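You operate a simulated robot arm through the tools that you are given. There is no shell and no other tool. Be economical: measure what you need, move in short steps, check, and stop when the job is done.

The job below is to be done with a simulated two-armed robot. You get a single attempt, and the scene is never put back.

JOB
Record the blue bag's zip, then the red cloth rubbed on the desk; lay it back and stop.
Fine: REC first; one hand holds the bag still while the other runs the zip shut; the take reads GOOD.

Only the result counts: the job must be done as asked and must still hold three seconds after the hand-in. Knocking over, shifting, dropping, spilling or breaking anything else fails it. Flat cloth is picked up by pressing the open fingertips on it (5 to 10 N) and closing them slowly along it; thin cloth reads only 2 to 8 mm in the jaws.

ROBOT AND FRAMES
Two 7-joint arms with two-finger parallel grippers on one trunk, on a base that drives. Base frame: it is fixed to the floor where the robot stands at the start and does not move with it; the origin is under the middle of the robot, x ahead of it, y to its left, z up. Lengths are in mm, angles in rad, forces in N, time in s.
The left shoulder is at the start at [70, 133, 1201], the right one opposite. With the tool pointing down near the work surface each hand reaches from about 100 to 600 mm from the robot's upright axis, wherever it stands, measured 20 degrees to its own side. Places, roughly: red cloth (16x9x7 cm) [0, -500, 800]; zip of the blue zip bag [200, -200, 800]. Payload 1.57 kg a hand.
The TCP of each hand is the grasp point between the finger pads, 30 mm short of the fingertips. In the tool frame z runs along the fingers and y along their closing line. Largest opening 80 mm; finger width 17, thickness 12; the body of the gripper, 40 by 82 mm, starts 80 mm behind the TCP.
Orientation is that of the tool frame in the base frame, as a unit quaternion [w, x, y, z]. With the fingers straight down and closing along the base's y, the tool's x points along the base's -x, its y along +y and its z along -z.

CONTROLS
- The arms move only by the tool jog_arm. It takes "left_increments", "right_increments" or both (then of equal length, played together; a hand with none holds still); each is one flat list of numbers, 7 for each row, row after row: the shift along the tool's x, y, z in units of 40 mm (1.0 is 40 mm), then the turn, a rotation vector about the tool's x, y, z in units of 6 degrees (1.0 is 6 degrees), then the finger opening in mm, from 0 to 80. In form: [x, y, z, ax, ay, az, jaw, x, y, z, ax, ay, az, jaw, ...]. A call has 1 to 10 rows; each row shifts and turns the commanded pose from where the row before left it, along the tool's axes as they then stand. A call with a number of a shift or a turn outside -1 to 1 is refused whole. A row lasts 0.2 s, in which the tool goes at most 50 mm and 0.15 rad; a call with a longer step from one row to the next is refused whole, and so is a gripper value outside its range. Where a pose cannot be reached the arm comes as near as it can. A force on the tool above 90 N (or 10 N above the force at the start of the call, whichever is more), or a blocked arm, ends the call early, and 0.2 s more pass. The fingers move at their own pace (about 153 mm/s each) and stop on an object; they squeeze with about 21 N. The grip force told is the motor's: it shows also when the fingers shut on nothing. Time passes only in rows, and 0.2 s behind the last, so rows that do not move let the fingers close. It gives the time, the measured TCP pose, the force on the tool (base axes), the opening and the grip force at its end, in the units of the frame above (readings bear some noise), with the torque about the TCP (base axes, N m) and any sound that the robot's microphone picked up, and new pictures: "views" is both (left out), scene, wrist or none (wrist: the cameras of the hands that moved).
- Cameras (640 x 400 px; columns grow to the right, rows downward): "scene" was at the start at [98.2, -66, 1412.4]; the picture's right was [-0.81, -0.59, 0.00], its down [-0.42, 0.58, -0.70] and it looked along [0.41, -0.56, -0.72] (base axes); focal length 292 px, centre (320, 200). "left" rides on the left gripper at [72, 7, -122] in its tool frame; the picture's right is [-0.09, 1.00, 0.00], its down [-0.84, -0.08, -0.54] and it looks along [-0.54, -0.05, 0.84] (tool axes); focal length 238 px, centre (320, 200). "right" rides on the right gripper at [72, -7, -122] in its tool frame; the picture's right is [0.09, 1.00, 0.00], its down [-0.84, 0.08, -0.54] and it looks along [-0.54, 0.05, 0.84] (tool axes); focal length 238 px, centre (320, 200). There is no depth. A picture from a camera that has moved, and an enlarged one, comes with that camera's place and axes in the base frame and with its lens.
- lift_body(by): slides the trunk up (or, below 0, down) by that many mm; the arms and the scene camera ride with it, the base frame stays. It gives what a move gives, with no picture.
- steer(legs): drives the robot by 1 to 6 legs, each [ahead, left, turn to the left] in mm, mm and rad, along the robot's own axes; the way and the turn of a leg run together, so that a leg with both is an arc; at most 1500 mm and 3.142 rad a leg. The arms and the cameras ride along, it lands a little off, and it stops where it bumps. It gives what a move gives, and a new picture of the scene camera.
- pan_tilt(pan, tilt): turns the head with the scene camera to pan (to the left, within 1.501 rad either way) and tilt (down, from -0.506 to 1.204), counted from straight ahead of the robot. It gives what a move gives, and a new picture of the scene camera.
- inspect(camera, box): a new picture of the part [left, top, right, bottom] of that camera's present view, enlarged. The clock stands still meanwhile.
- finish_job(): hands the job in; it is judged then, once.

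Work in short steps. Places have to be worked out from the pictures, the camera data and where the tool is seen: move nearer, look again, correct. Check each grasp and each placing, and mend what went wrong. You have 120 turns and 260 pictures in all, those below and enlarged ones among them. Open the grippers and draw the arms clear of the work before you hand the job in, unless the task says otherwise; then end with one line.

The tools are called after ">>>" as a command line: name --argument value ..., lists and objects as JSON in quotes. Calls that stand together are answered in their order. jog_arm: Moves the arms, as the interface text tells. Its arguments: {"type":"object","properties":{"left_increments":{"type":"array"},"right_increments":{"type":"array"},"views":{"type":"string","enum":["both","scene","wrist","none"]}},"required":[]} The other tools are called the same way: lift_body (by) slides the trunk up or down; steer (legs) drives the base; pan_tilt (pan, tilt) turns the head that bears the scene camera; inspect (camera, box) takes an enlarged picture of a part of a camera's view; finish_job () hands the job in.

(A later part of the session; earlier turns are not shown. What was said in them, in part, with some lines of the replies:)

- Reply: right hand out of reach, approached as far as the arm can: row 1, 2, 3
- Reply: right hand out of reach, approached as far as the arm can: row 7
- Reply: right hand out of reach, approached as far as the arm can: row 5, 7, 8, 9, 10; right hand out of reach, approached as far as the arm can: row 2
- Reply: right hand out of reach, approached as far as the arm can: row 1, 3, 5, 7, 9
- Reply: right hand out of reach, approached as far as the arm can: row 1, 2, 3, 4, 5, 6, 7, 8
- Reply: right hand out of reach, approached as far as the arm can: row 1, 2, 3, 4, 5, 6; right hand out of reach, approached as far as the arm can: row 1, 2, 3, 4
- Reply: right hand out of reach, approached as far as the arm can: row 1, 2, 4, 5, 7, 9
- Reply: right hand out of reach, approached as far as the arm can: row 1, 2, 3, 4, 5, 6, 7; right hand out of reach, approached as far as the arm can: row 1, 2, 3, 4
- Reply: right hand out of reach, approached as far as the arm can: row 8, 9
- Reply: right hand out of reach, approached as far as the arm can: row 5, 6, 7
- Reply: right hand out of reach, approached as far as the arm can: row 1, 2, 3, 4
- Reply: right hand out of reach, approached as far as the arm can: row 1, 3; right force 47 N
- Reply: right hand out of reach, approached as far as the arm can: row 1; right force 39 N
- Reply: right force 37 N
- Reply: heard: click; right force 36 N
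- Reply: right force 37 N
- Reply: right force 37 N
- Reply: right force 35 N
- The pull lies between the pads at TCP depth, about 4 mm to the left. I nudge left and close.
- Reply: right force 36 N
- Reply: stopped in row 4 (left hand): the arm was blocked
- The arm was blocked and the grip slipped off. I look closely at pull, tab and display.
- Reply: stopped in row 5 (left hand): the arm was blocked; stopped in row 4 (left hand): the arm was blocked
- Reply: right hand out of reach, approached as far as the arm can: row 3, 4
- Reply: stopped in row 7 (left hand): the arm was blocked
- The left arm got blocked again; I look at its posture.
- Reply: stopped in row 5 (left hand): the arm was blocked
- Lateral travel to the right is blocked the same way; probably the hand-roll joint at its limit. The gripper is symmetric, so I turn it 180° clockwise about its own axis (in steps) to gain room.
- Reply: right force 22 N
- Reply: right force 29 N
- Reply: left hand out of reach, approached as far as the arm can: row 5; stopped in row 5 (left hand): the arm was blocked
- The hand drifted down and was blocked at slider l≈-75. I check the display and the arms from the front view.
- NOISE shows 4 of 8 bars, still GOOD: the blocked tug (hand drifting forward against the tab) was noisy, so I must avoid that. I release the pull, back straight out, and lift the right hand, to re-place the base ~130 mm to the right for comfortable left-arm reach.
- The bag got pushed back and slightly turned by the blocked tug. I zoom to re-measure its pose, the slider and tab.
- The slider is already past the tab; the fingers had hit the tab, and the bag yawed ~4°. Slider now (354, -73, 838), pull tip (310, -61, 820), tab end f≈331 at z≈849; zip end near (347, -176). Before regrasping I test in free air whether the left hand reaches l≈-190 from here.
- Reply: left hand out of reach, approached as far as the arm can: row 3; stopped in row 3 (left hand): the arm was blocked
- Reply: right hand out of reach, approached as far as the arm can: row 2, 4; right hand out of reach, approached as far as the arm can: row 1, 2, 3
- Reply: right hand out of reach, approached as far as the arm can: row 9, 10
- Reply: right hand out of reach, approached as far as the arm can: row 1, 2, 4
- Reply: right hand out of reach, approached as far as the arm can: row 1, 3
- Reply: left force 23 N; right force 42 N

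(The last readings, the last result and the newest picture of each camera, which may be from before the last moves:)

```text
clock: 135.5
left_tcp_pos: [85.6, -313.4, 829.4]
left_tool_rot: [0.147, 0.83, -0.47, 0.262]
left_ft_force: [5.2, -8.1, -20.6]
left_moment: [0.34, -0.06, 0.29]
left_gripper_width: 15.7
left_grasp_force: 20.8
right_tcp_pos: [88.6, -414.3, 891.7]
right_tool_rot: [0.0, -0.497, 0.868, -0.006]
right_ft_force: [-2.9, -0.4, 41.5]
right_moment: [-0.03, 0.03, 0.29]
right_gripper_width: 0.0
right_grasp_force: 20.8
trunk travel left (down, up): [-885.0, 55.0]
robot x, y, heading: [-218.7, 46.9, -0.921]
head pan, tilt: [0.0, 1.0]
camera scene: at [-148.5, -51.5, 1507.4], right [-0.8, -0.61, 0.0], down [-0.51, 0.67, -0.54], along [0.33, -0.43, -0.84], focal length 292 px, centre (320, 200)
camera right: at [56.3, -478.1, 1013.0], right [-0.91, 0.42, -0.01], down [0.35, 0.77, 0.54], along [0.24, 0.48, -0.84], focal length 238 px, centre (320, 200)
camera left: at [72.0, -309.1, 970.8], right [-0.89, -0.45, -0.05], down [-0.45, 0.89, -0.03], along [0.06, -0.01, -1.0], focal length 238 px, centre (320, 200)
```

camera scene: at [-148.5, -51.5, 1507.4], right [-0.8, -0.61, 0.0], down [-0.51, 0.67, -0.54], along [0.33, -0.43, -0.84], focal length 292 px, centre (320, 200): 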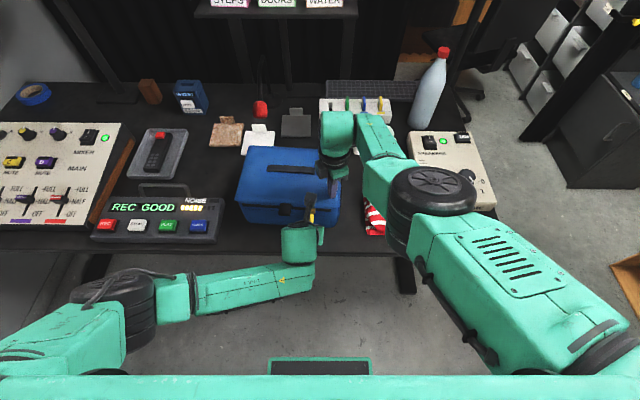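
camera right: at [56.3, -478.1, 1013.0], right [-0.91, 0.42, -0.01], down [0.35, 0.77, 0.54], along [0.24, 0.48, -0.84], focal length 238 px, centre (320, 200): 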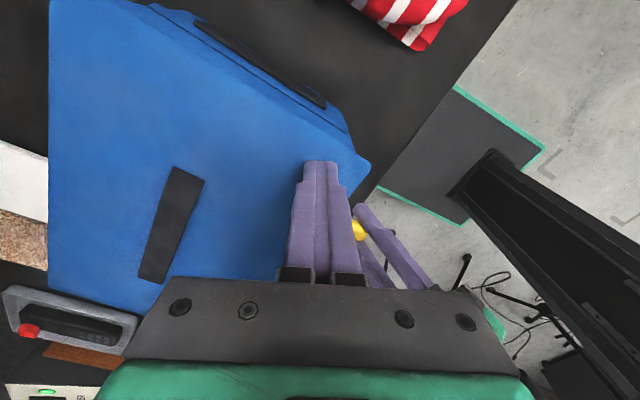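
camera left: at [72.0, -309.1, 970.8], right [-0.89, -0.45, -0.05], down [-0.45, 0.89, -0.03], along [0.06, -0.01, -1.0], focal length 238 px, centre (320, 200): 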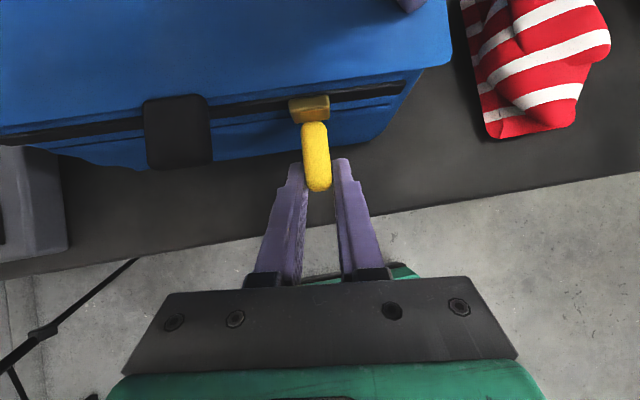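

Smooth; the slider has ~50 mm to go. I relax the downward pull slightly and go on 42 mm.

>>> jog_arm --left_increments '[0.02, 0.3, 0.05, 0, 0, 0, 0, 0.01, 0.35, 0, 0, 0, 0, 0, 0.01, 0.35, 0, 0, 0, 0, 0]' --views "wrist"

```text
clock: 136.3
left_tcp_pos: [52.0, -334.5, 830.2]
left_tool_rot: [0.148, 0.83, -0.469, 0.263]
left_ft_force: [0.1, 11.7, 0.8]
left_moment: [0.17, -0.21, 0.38]
left_gripper_width: 15.4
left_grasp_force: 21.0
right_tcp_pos: [88.6, -412.5, 891.0]
right_tool_rot: [-0.001, -0.496, 0.868, -0.008]
right_ft_force: [6.9, -14.0, 26.4]
right_moment: [-0.24, -0.27, -0.1]
right_gripper_width: 0.0
right_grasp_force: 21.2
trunk travel left (down, up): [-885.0, 55.0]
robot x, y, heading: [-216.4, 44.4, -0.92]
head pan, tilt: [0.0, 1.0]
camera left: at [39.9, -329.4, 970.7], right [-0.89, -0.45, -0.05], down [-0.45, 0.89, -0.04], along [0.06, -0.01, -1.0], focal length 238 px, centre (320, 200)
```

left: 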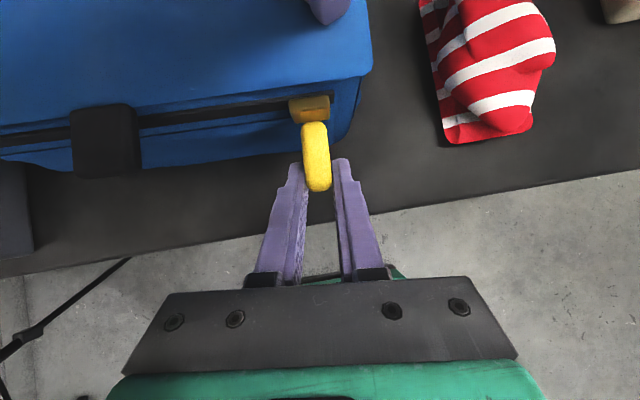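

Nearly at the end. A few more gentle millimetres to make sure it is fully shut.

>>> jog_arm --left_increments '[0, 0.1, 0, 0, 0, 0, 0, 0, 0.1, 0, 0, 0, 0, 0, 0, 0.1, 0, 0, 0, 0, 0]' --views "both"

>>> inspect --camera "scene" --box '[80, 140, 400, 320]'

>>> inspect --camera "left" --box '[220, 60, 420, 185]'

```text
clock: 137.1
left_tcp_pos: [41.4, -339.8, 830.3]
left_tool_rot: [0.145, 0.83, -0.47, 0.264]
left_ft_force: [14.2, 11.8, -4.7]
left_moment: [0.72, 0.3, 0.58]
left_gripper_width: 16.6
left_grasp_force: 20.7
right_tcp_pos: [84.2, -412.1, 891.9]
right_tool_rot: [-0.002, -0.495, 0.869, -0.008]
right_ft_force: [-10.5, -9.7, 23.1]
right_moment: [-0.11, 0.53, 0.2]
right_gripper_width: 0.0
right_grasp_force: 20.7
trunk travel left (down, up): [-885.0, 55.0]
robot x, y, heading: [-219.9, 44.6, -0.917]
head pan, tilt: [0.0, 1.0]
camera scene: at [-152.0, -48.4, 1508.0], right [-0.8, -0.61, 0.0], down [-0.51, 0.67, -0.54], along [0.33, -0.43, -0.84], focal length 292 px, centre (320, 200)
camera left: at [28.0, -335.1, 971.6], right [-0.89, -0.45, -0.06], down [-0.45, 0.89, -0.04], along [0.07, -0.01, -1.0], focal length 238 px, centre (320, 200)
```

scene: 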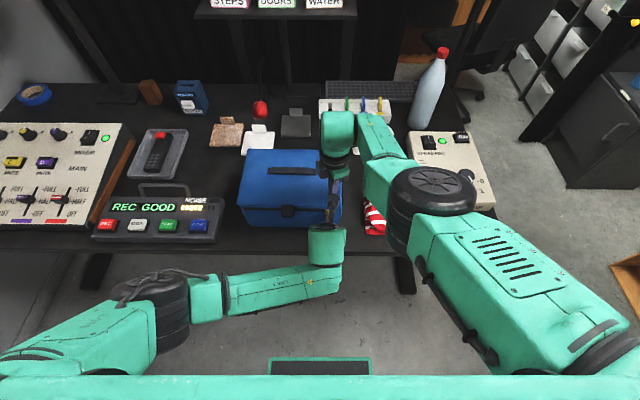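
left: 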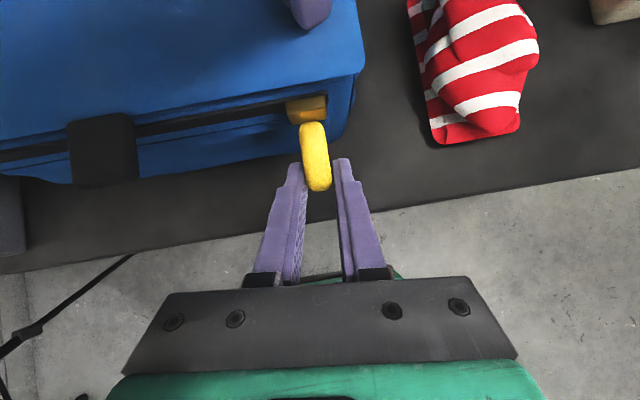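

```text
2.00 times, centred on (240, 230) of scene
camera zoom: at [-152.0, -48.4, 1508.0], right [-0.8, -0.61, 0.0], down [-0.51, 0.67, -0.54], along [0.33, -0.43, -0.84], focal length 584 px, centre (480, 140)
```

zoom: 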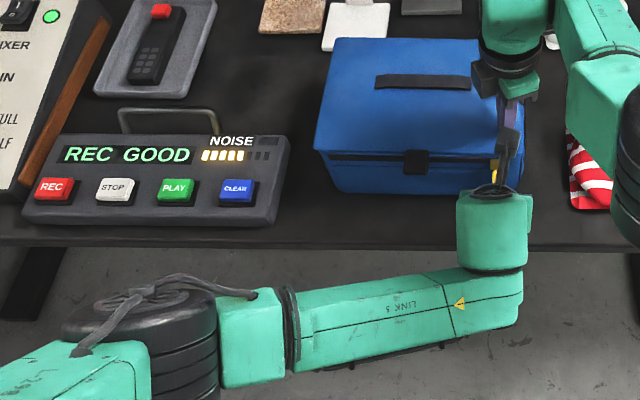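

```text
3.20 times, centred on (320, 122) of left
camera zoom: at [28.0, -335.1, 971.6], right [-0.89, -0.45, -0.06], down [-0.45, 0.89, -0.04], along [0.07, -0.01, -1.0], focal length 763 px, centre (320, 448)
```

zoom: 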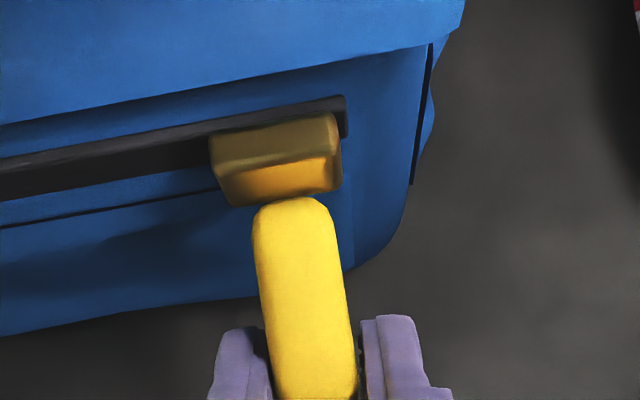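

The slider sits at the right end of the slot: zip shut, still GOOD (noise 5/8). I release gently, back the left hand out and lift the right hand.

>>> jog_arm --left_increments '[0, -0.05, 0, 0, 0, 0, 16, 0, 0, 0, 0, 0, 0, 24, 0, 0, 0, 0, 0, 0, 40, -0.5, 0, -0.35, 0, 0, 0, 40, -0.5, 0, -0.35, 0, 0, 0, 40, -0.5, 0, -0.5, 0, 0, 0, 40, 0, 0, -0.6, 0, 0, 0, 40]' --right_increments '[0, 0, 0, 0, 0, 0, 0, 0, 0, 0, 0, 0, 0, 0, 0, 0, 0, 0, 0, 0, 0, 0, 0, -0.1, 0, 0, 0, 0, 0, 0, -0.3, 0, 0, 0, 0, 0, 0, -0.7, 0, 0, 0, 0, 0, 0, -0.7, 0, 0, 0, 0]' --views "scene"

```text
clock: 138.7
left_tcp_pos: [-0.7, -262.7, 853.0]
left_tool_rot: [0.148, 0.83, -0.47, 0.262]
left_ft_force: [-0.2, 0.2, -0.9]
left_moment: [0.0, 0.02, -0.02]
left_gripper_width: 40.1
left_grasp_force: 0.1
right_tcp_pos: [91.7, -413.9, 927.4]
right_tool_rot: [-0.003, -0.496, 0.868, -0.003]
right_ft_force: [1.7, 0.2, 0.0]
right_moment: [-0.02, 0.02, 0.01]
right_gripper_width: 0.0
right_grasp_force: 20.7
right hand out of reach, approached as far as the arm can: row 6, 7
trunk travel left (down, up): [-885.0, 55.0]
robot x, y, heading: [-220.9, 46.4, -0.921]
head pan, tilt: [0.0, 1.0]
camera scene: at [-145.9, -51.6, 1507.3], right [-0.8, -0.61, 0.0], down [-0.51, 0.67, -0.54], along [0.33, -0.43, -0.84], focal length 292 px, centre (320, 200)
```

scene: 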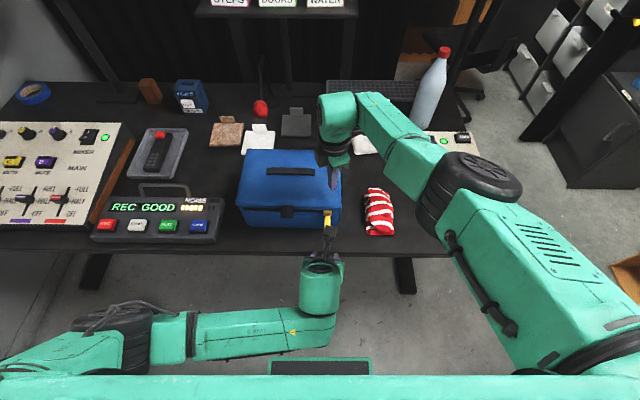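

Zip done, bag steady. Now the cloth (unmoved at about f 385, l -321). I move the right hand over it while turning, and move the left hand out of the way to the left.

>>> jog_arm --left_increments '[-0.1, -0.8, -0.4, 0, 0, 0, 40, -0.1, -0.8, -0.4, 0, 0, 0, 20, 0, -0.9, 0, 0, 0, 0, 0, 0, -0.9, 0, 0, 0, 0, 0, 0, -0.9, 0, 0, 0, 0, 0, 0, 0, 0, 0, 0, 0, 0, 0, 0, 0, 0, 0, 0, 0, 0, 0, 0, 0, 0, 0, 0, 0, 0, 0, 0, 0, 0, 0, 0, 0, 0, 0, 0, 0, 0]' --right_increments '[0.84, 0.35, 0, 0, 0, 0, 0, 0.84, 0.35, 0, 0, 0, 0, 40, 0.84, 0.35, 0, 0, 0, 0, 80, 0.84, 0.35, 0, 0, 0, 0, 80, 0, 0, 0, 0, 0, -1, 80, 0, 0, 0, 0, 0, -1, 80, 0, 0, 0, 0, 0, -1, 80, 0, 0, 0, 0, 0, -1, 80, 0, 0, 0, 0, 0, -1, 80, 0, 0, 0, 0, 0, -1, 80]' --views "none"

>>> jog_arm --right_increments '[0, 0, 0, 0, 0, -1, 80, 0, 0, 0, 0, 0, -1, 80, 0, 0, 0, 0, 0, -1, 80, 0, 0, 0, 0, 0, -1, 80, 0, 0, 0, 0, 0, -1, 80, 0, 0, 0, 0, 0, -1, 80]' --views "both"

```text
clock: 140.9
left_tcp_pos: [131.8, -156.9, 873.9]
left_tool_rot: [0.148, 0.83, -0.47, 0.261]
left_ft_force: [0.9, 0.8, 0.5]
left_moment: [0.01, -0.02, 0.01]
left_gripper_width: 0.1
left_grasp_force: 21.3
right_tcp_pos: [49.3, -468.6, 921.8]
right_tool_rot: [0.003, 0.741, -0.671, 0.003]
right_ft_force: [0.5, -0.3, -0.4]
right_moment: [0.02, 0.02, -0.01]
right_gripper_width: 80.2
right_grasp_force: 0.0
right hand out of reach, approached as far as the arm can: row 1, 2, 3, 4
trunk travel left (down, up): [-885.0, 55.0]
robot x, y, heading: [-219.6, 43.4, -0.918]
head pan, tilt: [0.0, 1.0]
```

```text
clock: 142.3
left_tcp_pos: [131.5, -157.2, 875.0]
left_tool_rot: [0.147, 0.83, -0.47, 0.262]
left_ft_force: [-0.3, -0.3, -0.4]
left_moment: [-0.01, -0.02, 0.01]
left_gripper_width: 0.0
left_grasp_force: 21.2
right_tcp_pos: [50.2, -468.4, 923.1]
right_tool_rot: [0.003, 0.912, -0.409, 0.002]
right_ft_force: [0.2, 0.5, -0.8]
right_moment: [0.0, -0.02, -0.03]
right_gripper_width: 80.0
right_grasp_force: 0.1
trunk travel left (down, up): [-885.0, 55.0]
robot x, y, heading: [-219.2, 45.9, -0.924]
head pan, tilt: [0.0, 1.0]
camera scene: at [-146.8, -52.6, 1507.3], right [-0.8, -0.61, 0.0], down [-0.51, 0.67, -0.54], along [0.33, -0.43, -0.84], focal length 292 px, centre (320, 200)
camera right: at [102.4, -518.1, 1044.5], right [-0.68, -0.73, 0.01], down [-0.61, 0.58, 0.54], along [-0.4, 0.36, -0.84], focal length 238 px, centre (320, 200)
```

scene: 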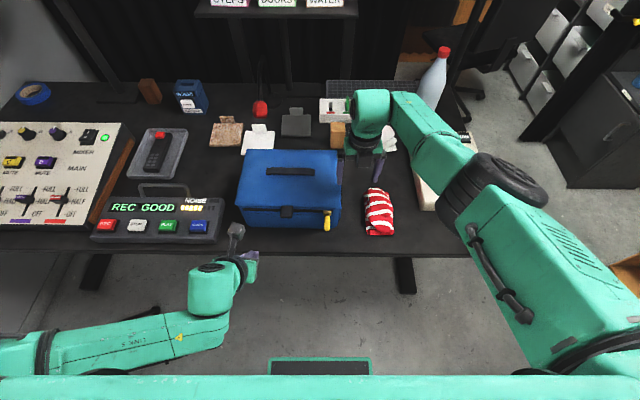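
right: 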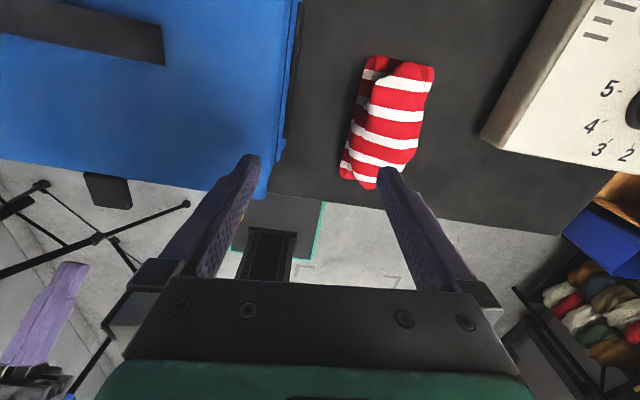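

The cloth spans f 323–478 at l≈-322. Straight down there would be at the edge of reach, so I drive 90 mm forward (hands high), then look again.

>>> steer --legs '[[90, 0, 0]]'

>>> jog_arm --right_increments '[-0.9, 0.4, 0, 0, 0, 0, 80, -0.9, 0.5, 0.3, 0, 0, 0, 80, -0.6, 0.6, 0.5, 0, 0, 0, 80, 0, 0.6, 0.6, 0, 0, 0, 80]' --views "both"

```text
clock: 143.4
left_tcp_pos: [182.8, -225.2, 876.5]
left_tool_rot: [0.148, 0.829, -0.47, 0.262]
left_ft_force: [-0.1, 0.1, -0.1]
left_moment: [-0.01, -0.02, -0.01]
left_gripper_width: 0.1
left_grasp_force: 20.9
right_tcp_pos: [101.7, -536.6, 923.9]
right_tool_rot: [0.004, 0.912, -0.411, 0.003]
right_ft_force: [-0.9, -0.6, 0.1]
right_moment: [0.01, -0.04, 0.02]
right_gripper_width: 80.2
right_grasp_force: 0.1
trunk travel left (down, up): [-885.0, 55.0]
robot x, y, heading: [-167.2, -24.8, -0.921]
head pan, tilt: [0.0, 1.0]
camera scene: at [-96.0, -119.7, 1507.7], right [-0.8, -0.6, 0.0], down [-0.51, 0.67, -0.54], along [0.33, -0.43, -0.84], focal length 292 px, centre (320, 200)
```

scene: 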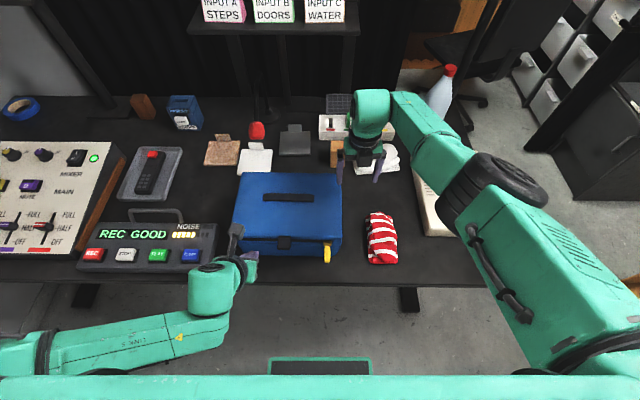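

```text
clock: 144.4
left_tcp_pos: [182.9, -227.6, 874.6]
left_tool_rot: [0.146, 0.83, -0.471, 0.261]
left_ft_force: [-0.1, 0.0, 0.8]
left_moment: [0.0, -0.06, 0.03]
left_gripper_width: 0.1
left_grasp_force: 21.0
right_tcp_pos: [44.7, -558.1, 877.3]
right_tool_rot: [0.002, 0.912, -0.41, 0.003]
right_ft_force: [-0.4, -0.1, 0.3]
right_moment: [0.03, -0.05, -0.01]
right_gripper_width: 79.8
right_grasp_force: 0.0
right hand out of reach, approached as far as the arm can: row 1, 2, 3
trunk travel left (down, up): [-885.0, 55.0]
robot x, y, heading: [-167.0, -27.1, -0.917]
head pan, tilt: [0.0, 1.0]
camera scene: at [-96.7, -124.4, 1507.4], right [-0.8, -0.61, 0.0], down [-0.51, 0.67, -0.54], along [0.33, -0.43, -0.84], focal length 292 px, centre (320, 200)
camera right: at [96.5, -607.5, 999.5], right [-0.68, -0.73, 0.0], down [-0.62, 0.58, 0.54], along [-0.39, 0.36, -0.84], focal length 238 px, centre (320, 200)
```

scene: 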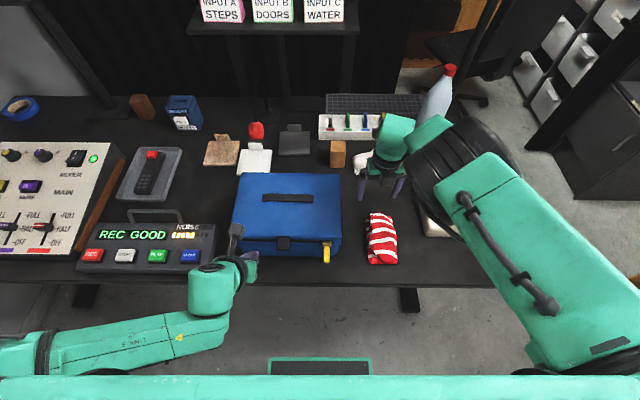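
right: 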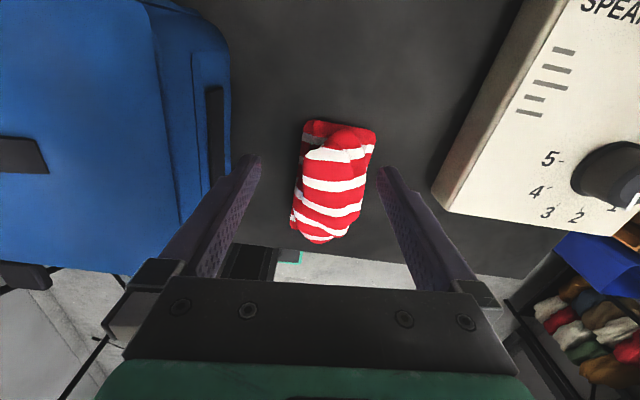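

The hand is limited toward the robot here; I back up 50 mm so it sits over the cloth's middle.

>>> steer --legs '[[-55, 0, 0]]'

>>> jog_arm --right_increments '[0, 0.5, 0.3, 0, 0, 0, 80, -0.2, 0.1, 0.5, 0, 0, 0, 80]' --views "wrist"

```text
clock: 145.3
left_tcp_pos: [154.7, -186.8, 873.1]
left_tool_rot: [0.146, 0.831, -0.471, 0.259]
left_ft_force: [0.2, -0.7, 0.1]
left_moment: [0.03, -0.01, -0.03]
left_gripper_width: 0.0
left_grasp_force: 21.0
right_tcp_pos: [15.2, -516.4, 874.2]
right_tool_rot: [0.002, 0.912, -0.411, -0.002]
right_ft_force: [-0.4, -0.9, -0.3]
right_moment: [0.05, 0.06, 0.0]
right_gripper_width: 80.0
right_grasp_force: 0.0
trunk travel left (down, up): [-885.0, 55.0]
robot x, y, heading: [-199.4, 16.9, -0.922]
head pan, tilt: [0.0, 1.0]
camera scene: at [-120.4, -86.1, 1506.5], right [-0.8, -0.61, 0.0], down [-0.51, 0.67, -0.54], along [0.32, -0.43, -0.84], focal length 292 px, centre (320, 200)
```

scene: 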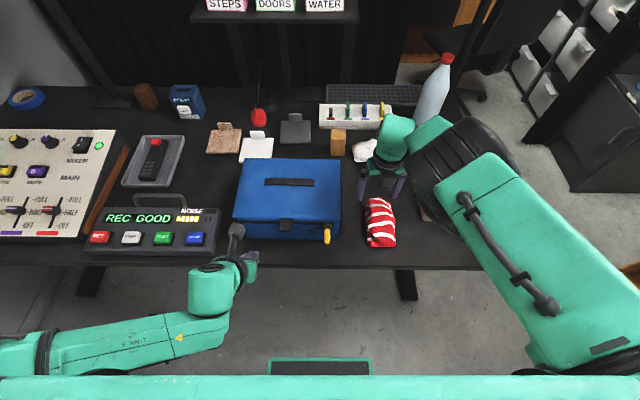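

```text
clock: 145.9
left_tcp_pos: [152.5, -185.6, 873.3]
left_tool_rot: [0.147, 0.83, -0.471, 0.261]
left_ft_force: [-0.9, 0.0, 0.9]
left_moment: [0.03, 0.05, 0.0]
left_gripper_width: 0.0
left_grasp_force: 20.8
right_tcp_pos: [-9.2, -525.4, 843.5]
right_tool_rot: [0.002, 0.912, -0.41, 0.0]
right_ft_force: [-0.3, -0.3, 0.3]
right_moment: [0.02, 0.03, 0.0]
right_gripper_width: 79.9
right_grasp_force: 0.1
trunk travel left (down, up): [-885.0, 55.0]
robot x, y, heading: [-198.5, 19.8, -0.918]
head pan, tilt: [0.0, 1.0]
camera right: at [43.2, -575.6, 965.4], right [-0.68, -0.73, 0.0], down [-0.61, 0.58, 0.54], along [-0.4, 0.37, -0.84], focal length 238 px, centre (320, 200)
```

right: 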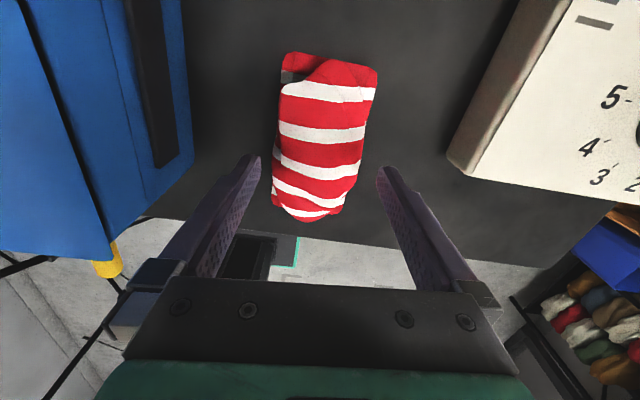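

Centred over the cloth. I lower the open fingers around it toward the desk.

>>> jog_arm --right_increments '[0, 0, 0.7, 0, 0, 0, 80, 0, 0, 0.6, 0, 0, 0, 80, 0, 0, 0.25, 0, 0, 0, 80, 0, 0, 0.1, 0, 0, 0, 80]' --views "wrist"

```text
clock: 146.9
left_tcp_pos: [151.3, -181.5, 875.7]
left_tool_rot: [0.15, 0.829, -0.471, 0.262]
left_ft_force: [0.3, 0.2, 0.9]
left_moment: [-0.01, -0.02, 0.0]
left_gripper_width: 0.0
left_grasp_force: 21.3
right_tcp_pos: [-19.6, -513.0, 804.3]
right_tool_rot: [0.004, 0.912, -0.41, 0.004]
right_ft_force: [2.8, -0.7, 11.6]
right_moment: [0.05, -0.13, -0.16]
right_gripper_width: 79.8
right_grasp_force: 0.0
right hand out of reach, approached as far as the arm can: row 1, 2, 3
trunk travel left (down, up): [-885.0, 55.0]
robot x, y, heading: [-199.1, 15.5, -0.924]
head pan, tilt: [0.0, 1.0]
camera right: at [32.9, -561.9, 925.4], right [-0.69, -0.73, 0.01], down [-0.61, 0.58, 0.53], along [-0.39, 0.36, -0.85], focal length 238 px, centre (320, 200)
```

right: 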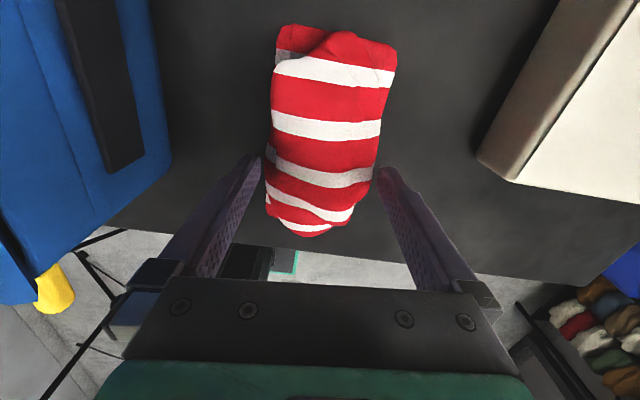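

The fingertips press the cloth with ~12 N. I close slowly along it.

>>> jog_arm --right_increments '[0, 0, 0, 0, 0, 0, 70, 0, 0, 0, 0, 0, 0, 62, 0, 0, 0, 0, 0, 0, 54, 0, 0, 0, 0, 0, 0, 46, 0, 0, 0, 0, 0, 0, 38, 0, 0, 0, 0, 0, 0, 30, 0, 0, 0, 0, 0, 0, 22, 0, 0, 0, 0, 0, 0, 14, 0, 0, 0, 0, 0, 0, 6, 0, 0, 0, 0, 0, 0, 0]' --views "wrist"

```text
clock: 149.2
left_tcp_pos: [150.9, -182.8, 876.1]
left_tool_rot: [0.148, 0.83, -0.47, 0.262]
left_ft_force: [-0.1, -0.2, -0.4]
left_moment: [0.01, -0.01, -0.02]
left_gripper_width: 0.0
left_grasp_force: 20.6
right_tcp_pos: [-18.2, -512.0, 802.9]
right_tool_rot: [0.005, 0.912, -0.411, 0.003]
right_ft_force: [6.3, -5.6, 20.4]
right_moment: [-0.14, -0.25, -0.23]
right_gripper_width: 79.2
right_grasp_force: 21.7
trunk travel left (down, up): [-885.0, 55.0]
robot x, y, heading: [-200.5, 15.0, -0.921]
head pan, tilt: [0.0, 1.0]
camera right: at [32.9, -561.4, 924.9], right [-0.68, -0.73, 0.01], down [-0.61, 0.58, 0.53], along [-0.39, 0.36, -0.84], focal length 238 px, centre (320, 200)
```

right: 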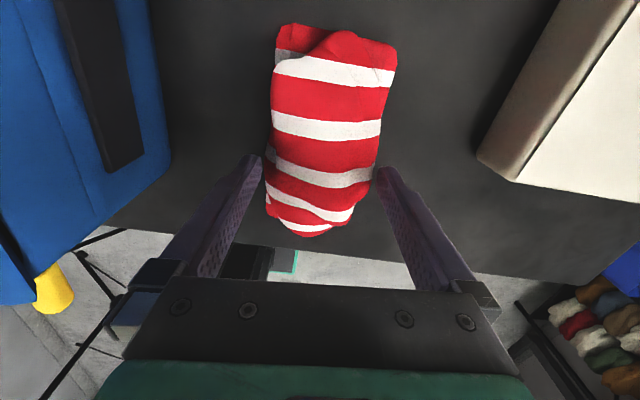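

The fingers are stopped by the bundle at 79 mm with 21.7 N: it is gripped like a solid bundle. I test with a small lift.

>>> jog_arm --right_increments '[0, 0, -0.1, 0, 0, 0, 0, 0, 0, -0.2, 0, 0, 0, 0, 0, 0, -0.2, 0, 0, 0, 0]' --views "wrist"

```text
clock: 149.9
left_tcp_pos: [152.3, -183.2, 874.1]
left_tool_rot: [0.148, 0.83, -0.471, 0.26]
left_ft_force: [-0.4, 0.0, -0.2]
left_moment: [-0.01, 0.02, 0.05]
left_gripper_width: 0.0
left_grasp_force: 20.5
right_tcp_pos: [-19.6, -513.4, 820.3]
right_tool_rot: [0.003, 0.912, -0.411, 0.0]
right_ft_force: [0.5, -0.4, -1.0]
right_moment: [0.0, 0.0, -0.03]
right_gripper_width: 79.3
right_grasp_force: 21.4
trunk travel left (down, up): [-885.0, 55.0]
robot x, y, heading: [-198.2, 16.2, -0.918]
head pan, tilt: [0.0, 1.0]
camera right: at [33.6, -563.1, 942.4], right [-0.68, -0.73, 0.01], down [-0.61, 0.58, 0.54], along [-0.4, 0.37, -0.84], focal length 238 px, centre (320, 200)
```

right: 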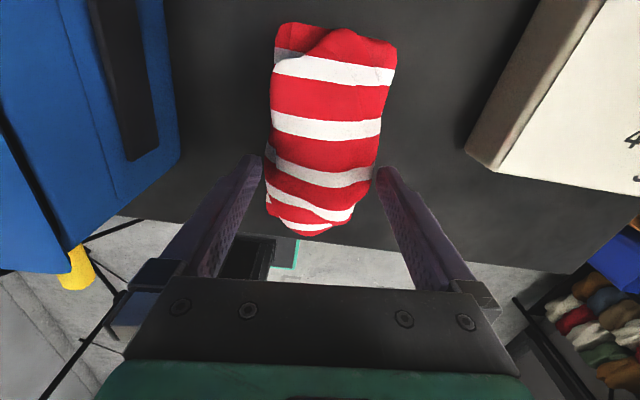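

The cloth came along (held firmly). I set it back to the desk with light pressure and rub it back and forth along the desk, 40 mm strokes.

>>> jog_arm --right_increments '[0, 0, 0.3, 0, 0, 0, 0, 0, 0, 0.18, 0, 0, 0, 0, -0.5, 0, 0, 0, 0, 0, 0, -0.5, 0, 0, 0, 0, 0, 0, 0.5, 0, 0, 0, 0, 0, 0, 0.5, 0, 0, 0, 0, 0, 0]' --views "both"

```text
clock: 151.3
left_tcp_pos: [151.2, -183.2, 876.5]
left_tool_rot: [0.148, 0.829, -0.471, 0.263]
left_ft_force: [-0.7, -0.3, -0.3]
left_moment: [0.01, -0.01, -0.02]
left_gripper_width: 0.0
left_grasp_force: 21.3
right_tcp_pos: [-23.8, -509.1, 802.9]
right_tool_rot: [0.004, 0.912, -0.41, 0.003]
right_ft_force: [-3.9, 1.6, 9.2]
right_moment: [-0.18, -0.02, 0.06]
right_gripper_width: 79.1
right_grasp_force: 21.1
right hand out of reach, approached as far as the arm can: row 2, 6
trunk travel left (down, up): [-885.0, 55.0]
robot x, y, heading: [-199.3, 13.4, -0.923]
head pan, tilt: [0.0, 1.0]
camera scene: at [-128.1, -77.6, 1507.6], right [-0.8, -0.61, 0.0], down [-0.51, 0.67, -0.54], along [0.33, -0.43, -0.84], focal length 292 px, centre (320, 200)
camera right: at [28.0, -559.2, 925.0], right [-0.69, -0.73, 0.01], down [-0.61, 0.58, 0.54], along [-0.39, 0.36, -0.84], focal length 238 px, centre (320, 200)
```

scene: 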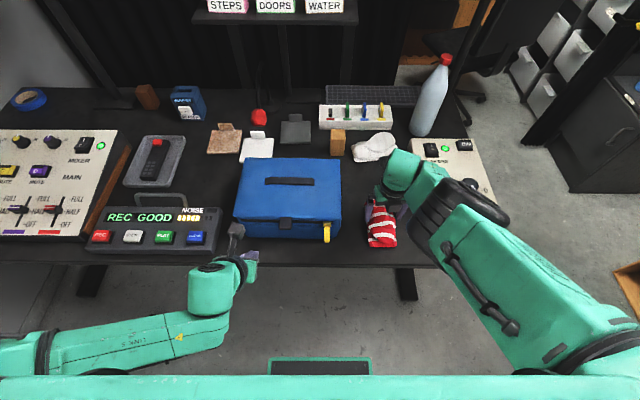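
right: 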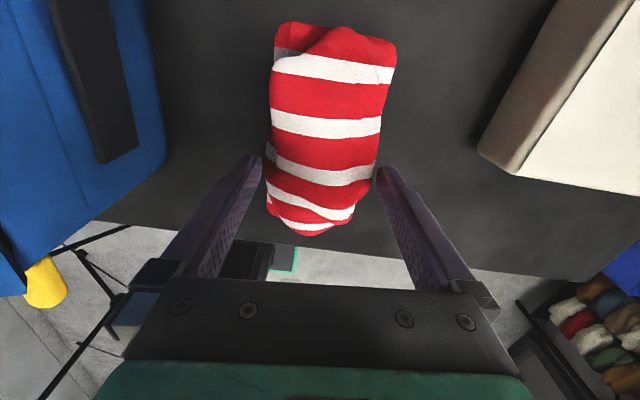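

Contact is light (9 N). Several more strokes forward and back.

>>> jog_arm --right_increments '[0.6, 0, 0.02, 0, 0, 0, 0, 0.6, 0, 0, 0, 0, 0, 0, -0.6, 0, 0, 0, 0, 0, 0, -0.6, 0, 0, 0, 0, 0, 0, 0.6, 0, 0, 0, 0, 0, 0, 0.6, 0, 0, 0, 0, 0, 0, -0.6, 0, 0, 0, 0, 0, 0, -0.6, 0, 0, 0, 0, 0, 0]' --views "scene"

>>> inspect --camera "scene" --box '[80, 190, 240, 290]'

```text
clock: 153.2
left_tcp_pos: [151.1, -182.1, 874.8]
left_tool_rot: [0.149, 0.829, -0.47, 0.262]
left_ft_force: [-0.8, -0.2, 0.0]
left_moment: [0.02, -0.01, -0.01]
left_gripper_width: 0.0
left_grasp_force: 21.0
right_tcp_pos: [-53.8, -474.0, 802.6]
right_tool_rot: [0.004, 0.912, -0.411, 0.003]
right_ft_force: [4.1, 0.0, 18.7]
right_moment: [-0.39, 0.06, -0.32]
right_gripper_width: 79.0
right_grasp_force: 20.5
right hand out of reach, approached as far as the arm can: row 1, 2
trunk travel left (down, up): [-885.0, 55.0]
robot x, y, heading: [-196.1, 15.9, -0.924]
head pan, tilt: [0.0, 1.0]
camera scene: at [-126.5, -77.2, 1507.5], right [-0.8, -0.61, 0.0], down [-0.51, 0.67, -0.54], along [0.33, -0.43, -0.84], focal length 292 px, centre (320, 200)
```

scene: 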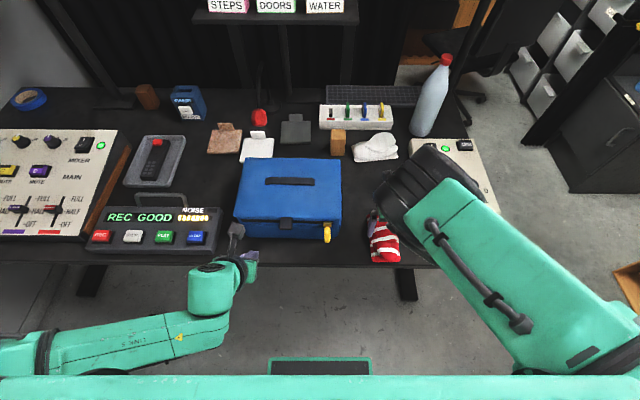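

```text
4.00 times, centred on (160, 240) of scene
camera zoom: at [-126.5, -77.2, 1507.5], right [-0.8, -0.61, 0.0], down [-0.51, 0.67, -0.54], along [0.33, -0.43, -0.84], focal length 1168 px, centre (960, 40)
```

zoom: 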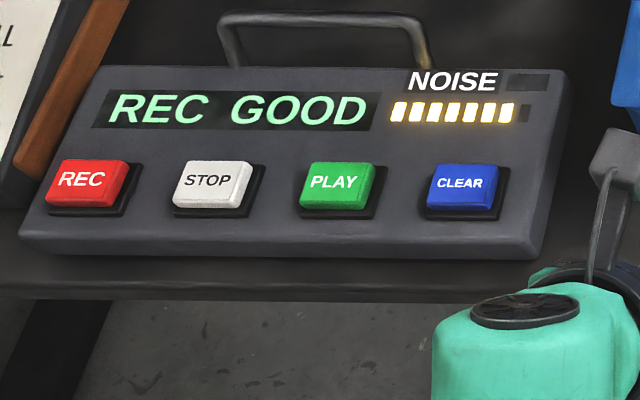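

The take is GOOD but the NOISE bar is at 7/8, so I rub no more. I lift the cloth a little, carry it (not drag) back to its place (f 398, l -323) and lower it softly.

>>> jog_arm --right_increments '[0, 0, -0.15, 0, 0, 0, 0, 0, 0, -0.25, 0, 0, 0, 0, 0.4, -0.04, 0, 0, 0, 0, 0, 0.5, -0.05, 0, 0, 0, 0, 0, 0.4, -0.05, 0, 0, 0, 0, 0, 0, 0, 0, 0, 0, 0, 0]' --views "none"

```text
clock: 154.6
left_tcp_pos: [152.9, -185.2, 874.3]
left_tool_rot: [0.147, 0.83, -0.471, 0.262]
left_ft_force: [0.7, 0.6, -0.3]
left_moment: [-0.01, 0.05, -0.02]
left_gripper_width: 0.0
left_grasp_force: 21.1
right_tcp_pos: [-15.7, -512.1, 817.4]
right_tool_rot: [0.002, 0.912, -0.41, 0.0]
right_ft_force: [-1.0, 0.1, -1.2]
right_moment: [0.05, 0.0, 0.0]
right_gripper_width: 78.8
right_grasp_force: 21.0
trunk travel left (down, up): [-885.0, 55.0]
robot x, y, heading: [-197.5, 17.6, -0.92]
head pan, tilt: [0.0, 1.0]
```

Exactly over its place. I lower softly until a light touch.

>>> jog_arm --right_increments '[0, 0.02, 0.12, 0, 0, 0, 0, 0, 0, 0.1, 0, 0, 0, 0, 0, 0, 0.06, 0, 0, 0, 0, 0, 0, 0.04, 0, 0, 0, 0]' --views "none"

```text
clock: 155.6
left_tcp_pos: [151.8, -183.7, 875.3]
left_tool_rot: [0.148, 0.829, -0.471, 0.261]
left_ft_force: [0.4, -1.1, -0.9]
left_moment: [0.0, 0.02, 0.0]
left_gripper_width: 0.0
left_grasp_force: 20.9
right_tcp_pos: [-16.4, -512.8, 806.0]
right_tool_rot: [0.003, 0.912, -0.411, 0.001]
right_ft_force: [0.6, -0.4, -1.0]
right_moment: [0.0, 0.02, 0.03]
right_gripper_width: 78.7
right_grasp_force: 21.1
trunk travel left (down, up): [-885.0, 55.0]
robot x, y, heading: [-199.0, 18.5, -0.922]
head pan, tilt: [0.0, 1.0]
```

>>> jog_arm --right_increments '[0, 0, 0.04, 0, 0, 0, 0, 0, 0, 0.03, 0, 0, 0, 0]' --views "none"

```text
clock: 156.2
left_tcp_pos: [151.0, -183.5, 875.2]
left_tool_rot: [0.148, 0.829, -0.47, 0.262]
left_ft_force: [0.6, 0.4, 0.8]
left_moment: [-0.03, 0.0, -0.03]
left_gripper_width: 0.0
left_grasp_force: 20.8
right_tcp_pos: [-18.3, -512.6, 804.0]
right_tool_rot: [0.005, 0.912, -0.411, 0.002]
right_ft_force: [-1.1, -3.4, 4.5]
right_moment: [0.05, 0.4, 0.12]
right_gripper_width: 78.6
right_grasp_force: 20.2
trunk travel left (down, up): [-885.0, 55.0]
robot x, y, heading: [-199.7, 11.9, -0.918]
head pan, tilt: [0.0, 1.0]
```

It rests on the desk. I open and lift straight up slowly.

>>> jog_arm --right_increments '[0, 0, 0, 0, 0, 0, 80, 0, 0, 0, 0, 0, 0, 80, 0, 0, -0.1, 0, 0, 0, 80, 0, 0, -0.2, 0, 0, 0, 80, 0, 0, -0.4, 0, 0, 0, 80, 0, 0, -0.6, 0, 0, 0, 80, 0, 0, -0.8, 0, 0, 0, 80]' --views "both"

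```text
clock: 157.8
left_tcp_pos: [152.7, -185.0, 875.2]
left_tool_rot: [0.148, 0.83, -0.47, 0.262]
left_ft_force: [0.0, 0.6, -0.3]
left_moment: [-0.04, -0.03, -0.02]
left_gripper_width: 0.1
left_grasp_force: 20.7
right_tcp_pos: [-16.3, -511.7, 887.0]
right_tool_rot: [0.004, 0.912, -0.411, 0.001]
right_ft_force: [0.8, 0.1, -0.1]
right_moment: [0.03, 0.01, 0.05]
right_gripper_width: 80.0
right_grasp_force: 0.0
trunk travel left (down, up): [-885.0, 55.0]
robot x, y, heading: [-200.0, 13.8, -0.921]
head pan, tilt: [0.0, 1.0]
camera scene: at [-126.3, -78.8, 1507.3], right [-0.8, -0.61, 0.0], down [-0.51, 0.67, -0.54], along [0.33, -0.43, -0.84], focal length 292 px, centre (320, 200)
camera right: at [35.9, -561.3, 1007.8], right [-0.68, -0.73, 0.01], down [-0.61, 0.58, 0.54], along [-0.4, 0.36, -0.84], focal length 238 px, centre (320, 200)
```

scene: 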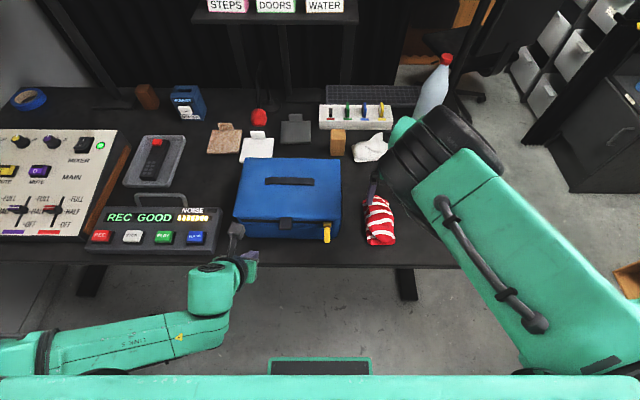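
right: 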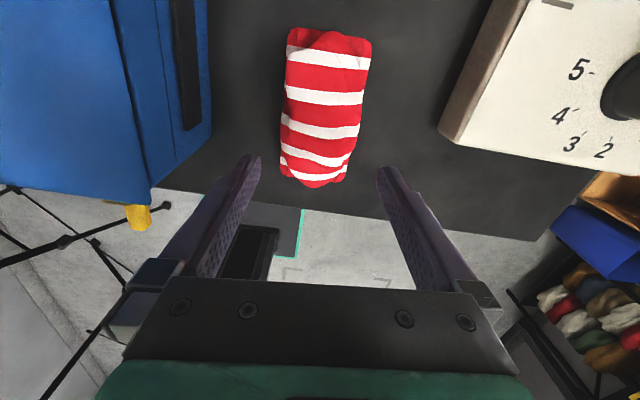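

The cloth lies in its original place and the take still reads GOOD. Next STOP with the left hand: I raise the right hand well above the bag first.

>>> jog_arm --right_increments '[0.2, 0, -0.8, 0, 0, 0, 40, 0.2, 0.3, -0.8, 0, 0, 0, 0, 0, 0.5, -0.8, 0, 0, 0, 0]' --views "none"

```text
clock: 158.6
left_tcp_pos: [151.7, -184.5, 875.4]
left_tool_rot: [0.148, 0.829, -0.471, 0.262]
left_ft_force: [-0.6, 0.4, 1.1]
left_moment: [0.0, -0.02, 0.01]
left_gripper_width: 0.1
left_grasp_force: 21.7
right_tcp_pos: [-31.3, -545.8, 982.5]
right_tool_rot: [0.003, 0.912, -0.411, 0.003]
right_ft_force: [0.3, -0.1, -0.6]
right_moment: [-0.01, -0.01, 0.0]
right_gripper_width: 0.1
right_grasp_force: 20.6
trunk travel left (down, up): [-885.0, 55.0]
robot x, y, heading: [-199.6, 17.6, -0.923]
head pan, tilt: [0.0, 1.0]
```

>>> steer --legs '[[0, 200, 0]]'

>>> inspect --camera "left" --box '[0, 0, 640, 400]'

```text
clock: 160.2
left_tcp_pos: [312.6, -61.6, 874.9]
left_tool_rot: [0.147, 0.83, -0.47, 0.262]
left_ft_force: [-0.2, -0.2, -0.2]
left_moment: [0.03, 0.01, 0.01]
left_gripper_width: 0.0
left_grasp_force: 20.7
right_tcp_pos: [131.0, -425.3, 982.8]
right_tool_rot: [0.001, 0.912, -0.41, 0.003]
right_ft_force: [-0.2, 0.2, 0.6]
right_moment: [0.01, 0.01, 0.0]
right_gripper_width: 0.1
right_grasp_force: 20.8
trunk travel left (down, up): [-885.0, 55.0]
robot x, y, heading: [-41.5, 141.2, -0.916]
head pan, tilt: [0.0, 1.0]
camera scene: at [32.5, 41.2, 1507.3], right [-0.79, -0.61, 0.0], down [-0.51, 0.67, -0.54], along [0.33, -0.43, -0.84], focal length 292 px, centre (320, 200)
```

scene: 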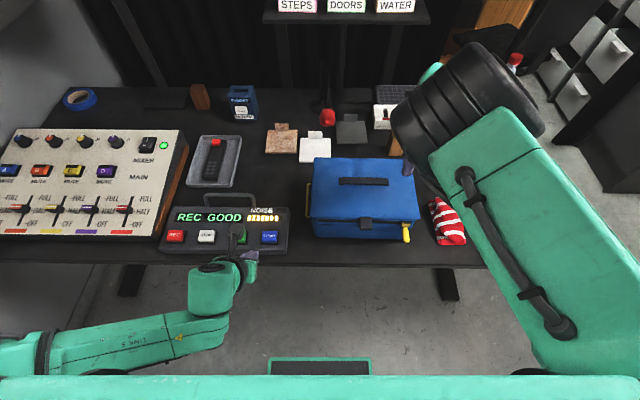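

```text
1.00 times, centred on (320, 200) of left
camera zoom: at [299.2, -56.9, 1016.3], right [-0.89, -0.45, -0.06], down [-0.45, 0.89, -0.03], along [0.07, -0.01, -1.0], focal length 238 px, centre (320, 200)
```

zoom: 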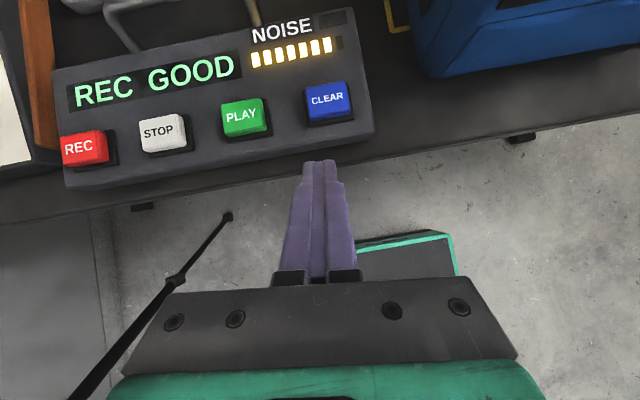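

STOP at (330, 356, 794). I bring the closed left fingertips above it.

>>> jog_arm --left_increments '[0.243, -0.77, 0.17, 0, 0, 0, 0, 0.243, -0.77, 0.17, 0, 0, 0, 0, 0.243, -0.77, 0.17, 0, 0, 0, 0, 0.243, -0.77, 0.17, 0, 0, 0, 0, 0.243, -0.77, 0.17, 0, 0, 0, 0, -0.3, 0, 0.43, 0, 0, 0, 0]' --views "both"

```text
clock: 161.6
left_tcp_pos: [475.1, -31.3, 853.8]
left_tool_rot: [0.148, 0.83, -0.469, 0.261]
left_ft_force: [-0.5, 0.9, -0.3]
left_moment: [-0.01, 0.02, -0.04]
left_gripper_width: 0.1
left_grasp_force: 21.1
right_tcp_pos: [131.9, -423.4, 983.8]
right_tool_rot: [0.003, 0.912, -0.41, 0.001]
right_ft_force: [-0.2, 0.0, 0.0]
right_moment: [0.02, -0.02, 0.0]
right_gripper_width: 0.0
right_grasp_force: 21.1
trunk travel left (down, up): [-885.0, 55.0]
robot x, y, heading: [-36.1, 139.7, -0.916]
head pan, tilt: [0.0, 1.0]
camera scene: at [35.5, 43.3, 1507.3], right [-0.79, -0.61, 0.0], down [-0.51, 0.67, -0.54], along [0.33, -0.43, -0.84], focal length 292 px, centre (320, 200)
camera left: at [462.5, -26.8, 994.7], right [-0.89, -0.45, -0.05], down [-0.45, 0.89, -0.04], along [0.06, -0.01, -1.0], focal length 238 px, centre (320, 200)
```

scene: 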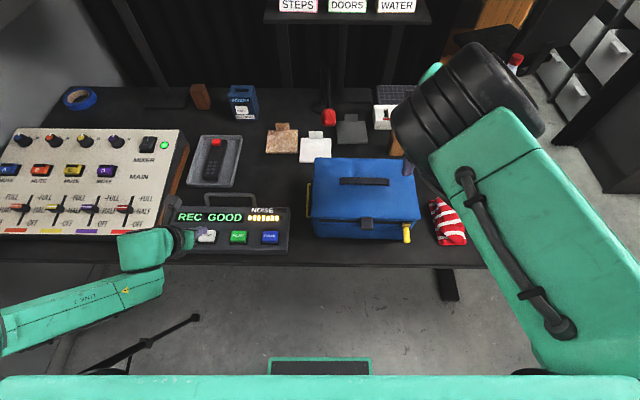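
left: 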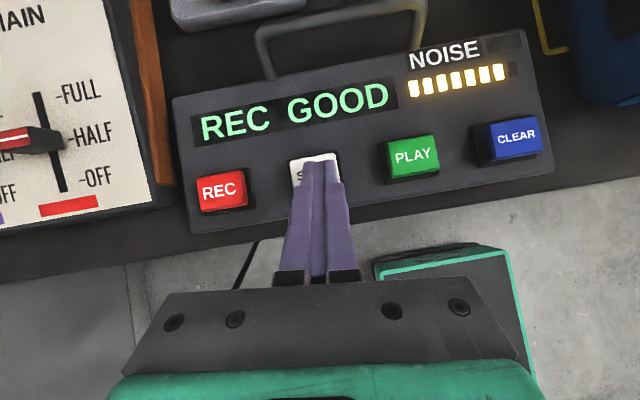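

Over STOP within a few millimetres. I correct slightly and press down vertically.

>>> jog_arm --left_increments '[-0.16, -0.08, 0.4, 0, 0, 0, 0, -0.17, 0, 0.246, 0, 0, 0, 0, -0.06, 0, 0.082, 0, 0, 0, 0, -0.057, 0, 0.082, 0, 0, 0, 0, -0.057, 0, 0.082, 0, 0, 0, 0]' --views "wrist"

```text
clock: 162.8
left_tcp_pos: [481.2, -33.2, 813.9]
left_tool_rot: [0.148, 0.83, -0.47, 0.261]
left_ft_force: [0.3, -0.7, 2.1]
left_moment: [-0.01, -0.01, -0.01]
left_gripper_width: 0.0
left_grasp_force: 20.7
right_tcp_pos: [133.7, -421.8, 983.2]
right_tool_rot: [0.003, 0.912, -0.41, 0.002]
right_ft_force: [-0.2, -0.2, 1.0]
right_moment: [-0.02, 0.02, -0.01]
right_gripper_width: 0.0
right_grasp_force: 21.2
trunk travel left (down, up): [-885.0, 55.0]
robot x, y, heading: [-38.5, 137.5, -0.919]
head pan, tilt: [0.0, 1.0]
heard: click
camera left: at [468.2, -29.1, 954.4], right [-0.89, -0.45, -0.05], down [-0.45, 0.89, -0.04], along [0.06, -0.01, -1.0], focal length 238 px, centre (320, 200)
```

left: 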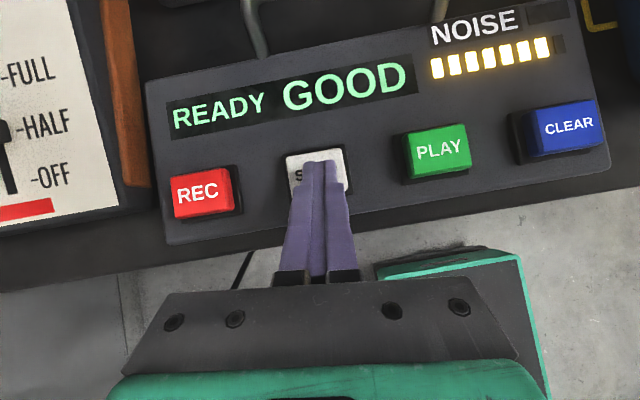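

Click heard; the display reads "READY GOOD". I raise the left hand straight up, draw back and open both grippers.

>>> jog_arm --left_increments '[0.4, 0, -0.57, 0, 0, 0, 0, 0.57, 0, -0.8, 0, 0, 0, 0, 0.57, 0, -0.8, 0, 0, 0, 40, -0.3, 0, -0.7, 0, 0, 0, 80, -0.3, 0, -0.7, 0, 0, 0, 80]' --right_increments '[0, 0, -0.3, 0, 0, 0, 0, 0, 0, -0.3, 0, 0, 0, 0, 0, 0, 0, 0, 0, 0, 40, 0, 0, 0, 0, 0, 0, 80, 0, 0, 0, 0, 0, 0, 80]' --views "both"

>>> inspect --camera "scene" --box '[150, 140, 480, 280]'

```text
clock: 164.0
left_tcp_pos: [451.6, 9.0, 952.3]
left_tool_rot: [0.147, 0.83, -0.468, 0.264]
left_ft_force: [0.5, -0.8, 0.0]
left_moment: [-0.02, 0.0, -0.02]
left_gripper_width: 80.1
left_grasp_force: 0.0
right_tcp_pos: [131.5, -421.3, 1009.5]
right_tool_rot: [0.004, 0.912, -0.41, 0.003]
right_ft_force: [0.0, 0.1, 0.5]
right_moment: [0.0, -0.01, 0.02]
right_gripper_width: 80.1
right_grasp_force: 0.0
trunk travel left (down, up): [-885.0, 55.0]
robot x, y, heading: [-36.4, 139.4, -0.916]
head pan, tilt: [0.0, 1.0]
camera scene: at [33.8, 44.8, 1507.4], right [-0.79, -0.61, 0.0], down [-0.51, 0.67, -0.54], along [0.33, -0.43, -0.84], focal length 292 px, centre (320, 200)
camera right: at [184.8, -471.3, 1130.1], right [-0.68, -0.73, 0.01], down [-0.61, 0.58, 0.54], along [-0.4, 0.36, -0.84], focal length 238 px, centre (320, 200)
camera left: at [439.8, 15.2, 1092.7], right [-0.89, -0.45, -0.05], down [-0.45, 0.89, -0.04], along [0.06, -0.01, -1.0], focal length 238 px, centre (320, 200)
```

scene: 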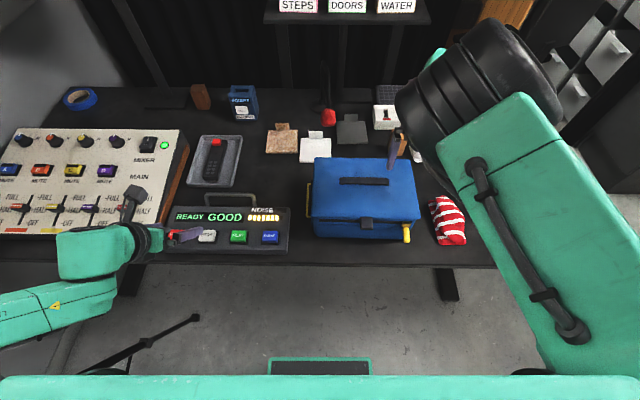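
right: 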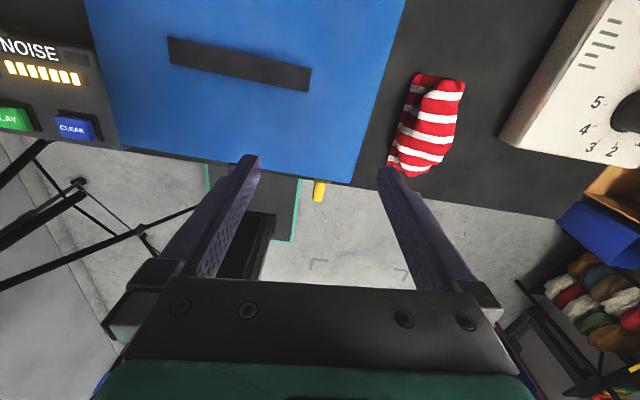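
left: 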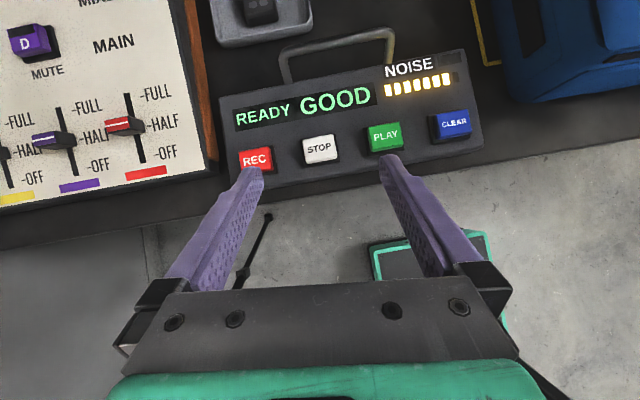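

```text
1.94 times, centred on (315, 210) of scene
camera zoom: at [33.8, 44.8, 1507.4], right [-0.79, -0.61, 0.0], down [-0.51, 0.67, -0.54], along [0.33, -0.43, -0.84], focal length 566 px, centre (330, 181)
```

zoom: 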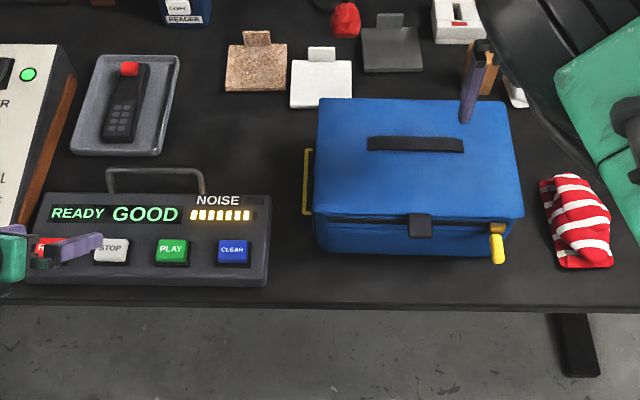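

The take reads GOOD, the zip is shut, the cloth lies in its place, and both hands are open and clear. I hand in.

>>> finish_job

```text
The job is handed in.
```

The job is handed in: REC was pressed first, the blue bag's zip was run shut with the other hand holding the bag, the red cloth was rubbed and laid back, and STOP left the display on READY GOOD. The NOISE meter ended at 7 of 8 bars. The first two pulls on the zip slipped or jammed, and the second pushed the bag about 35 mm back and turned it slightly; I left it there.
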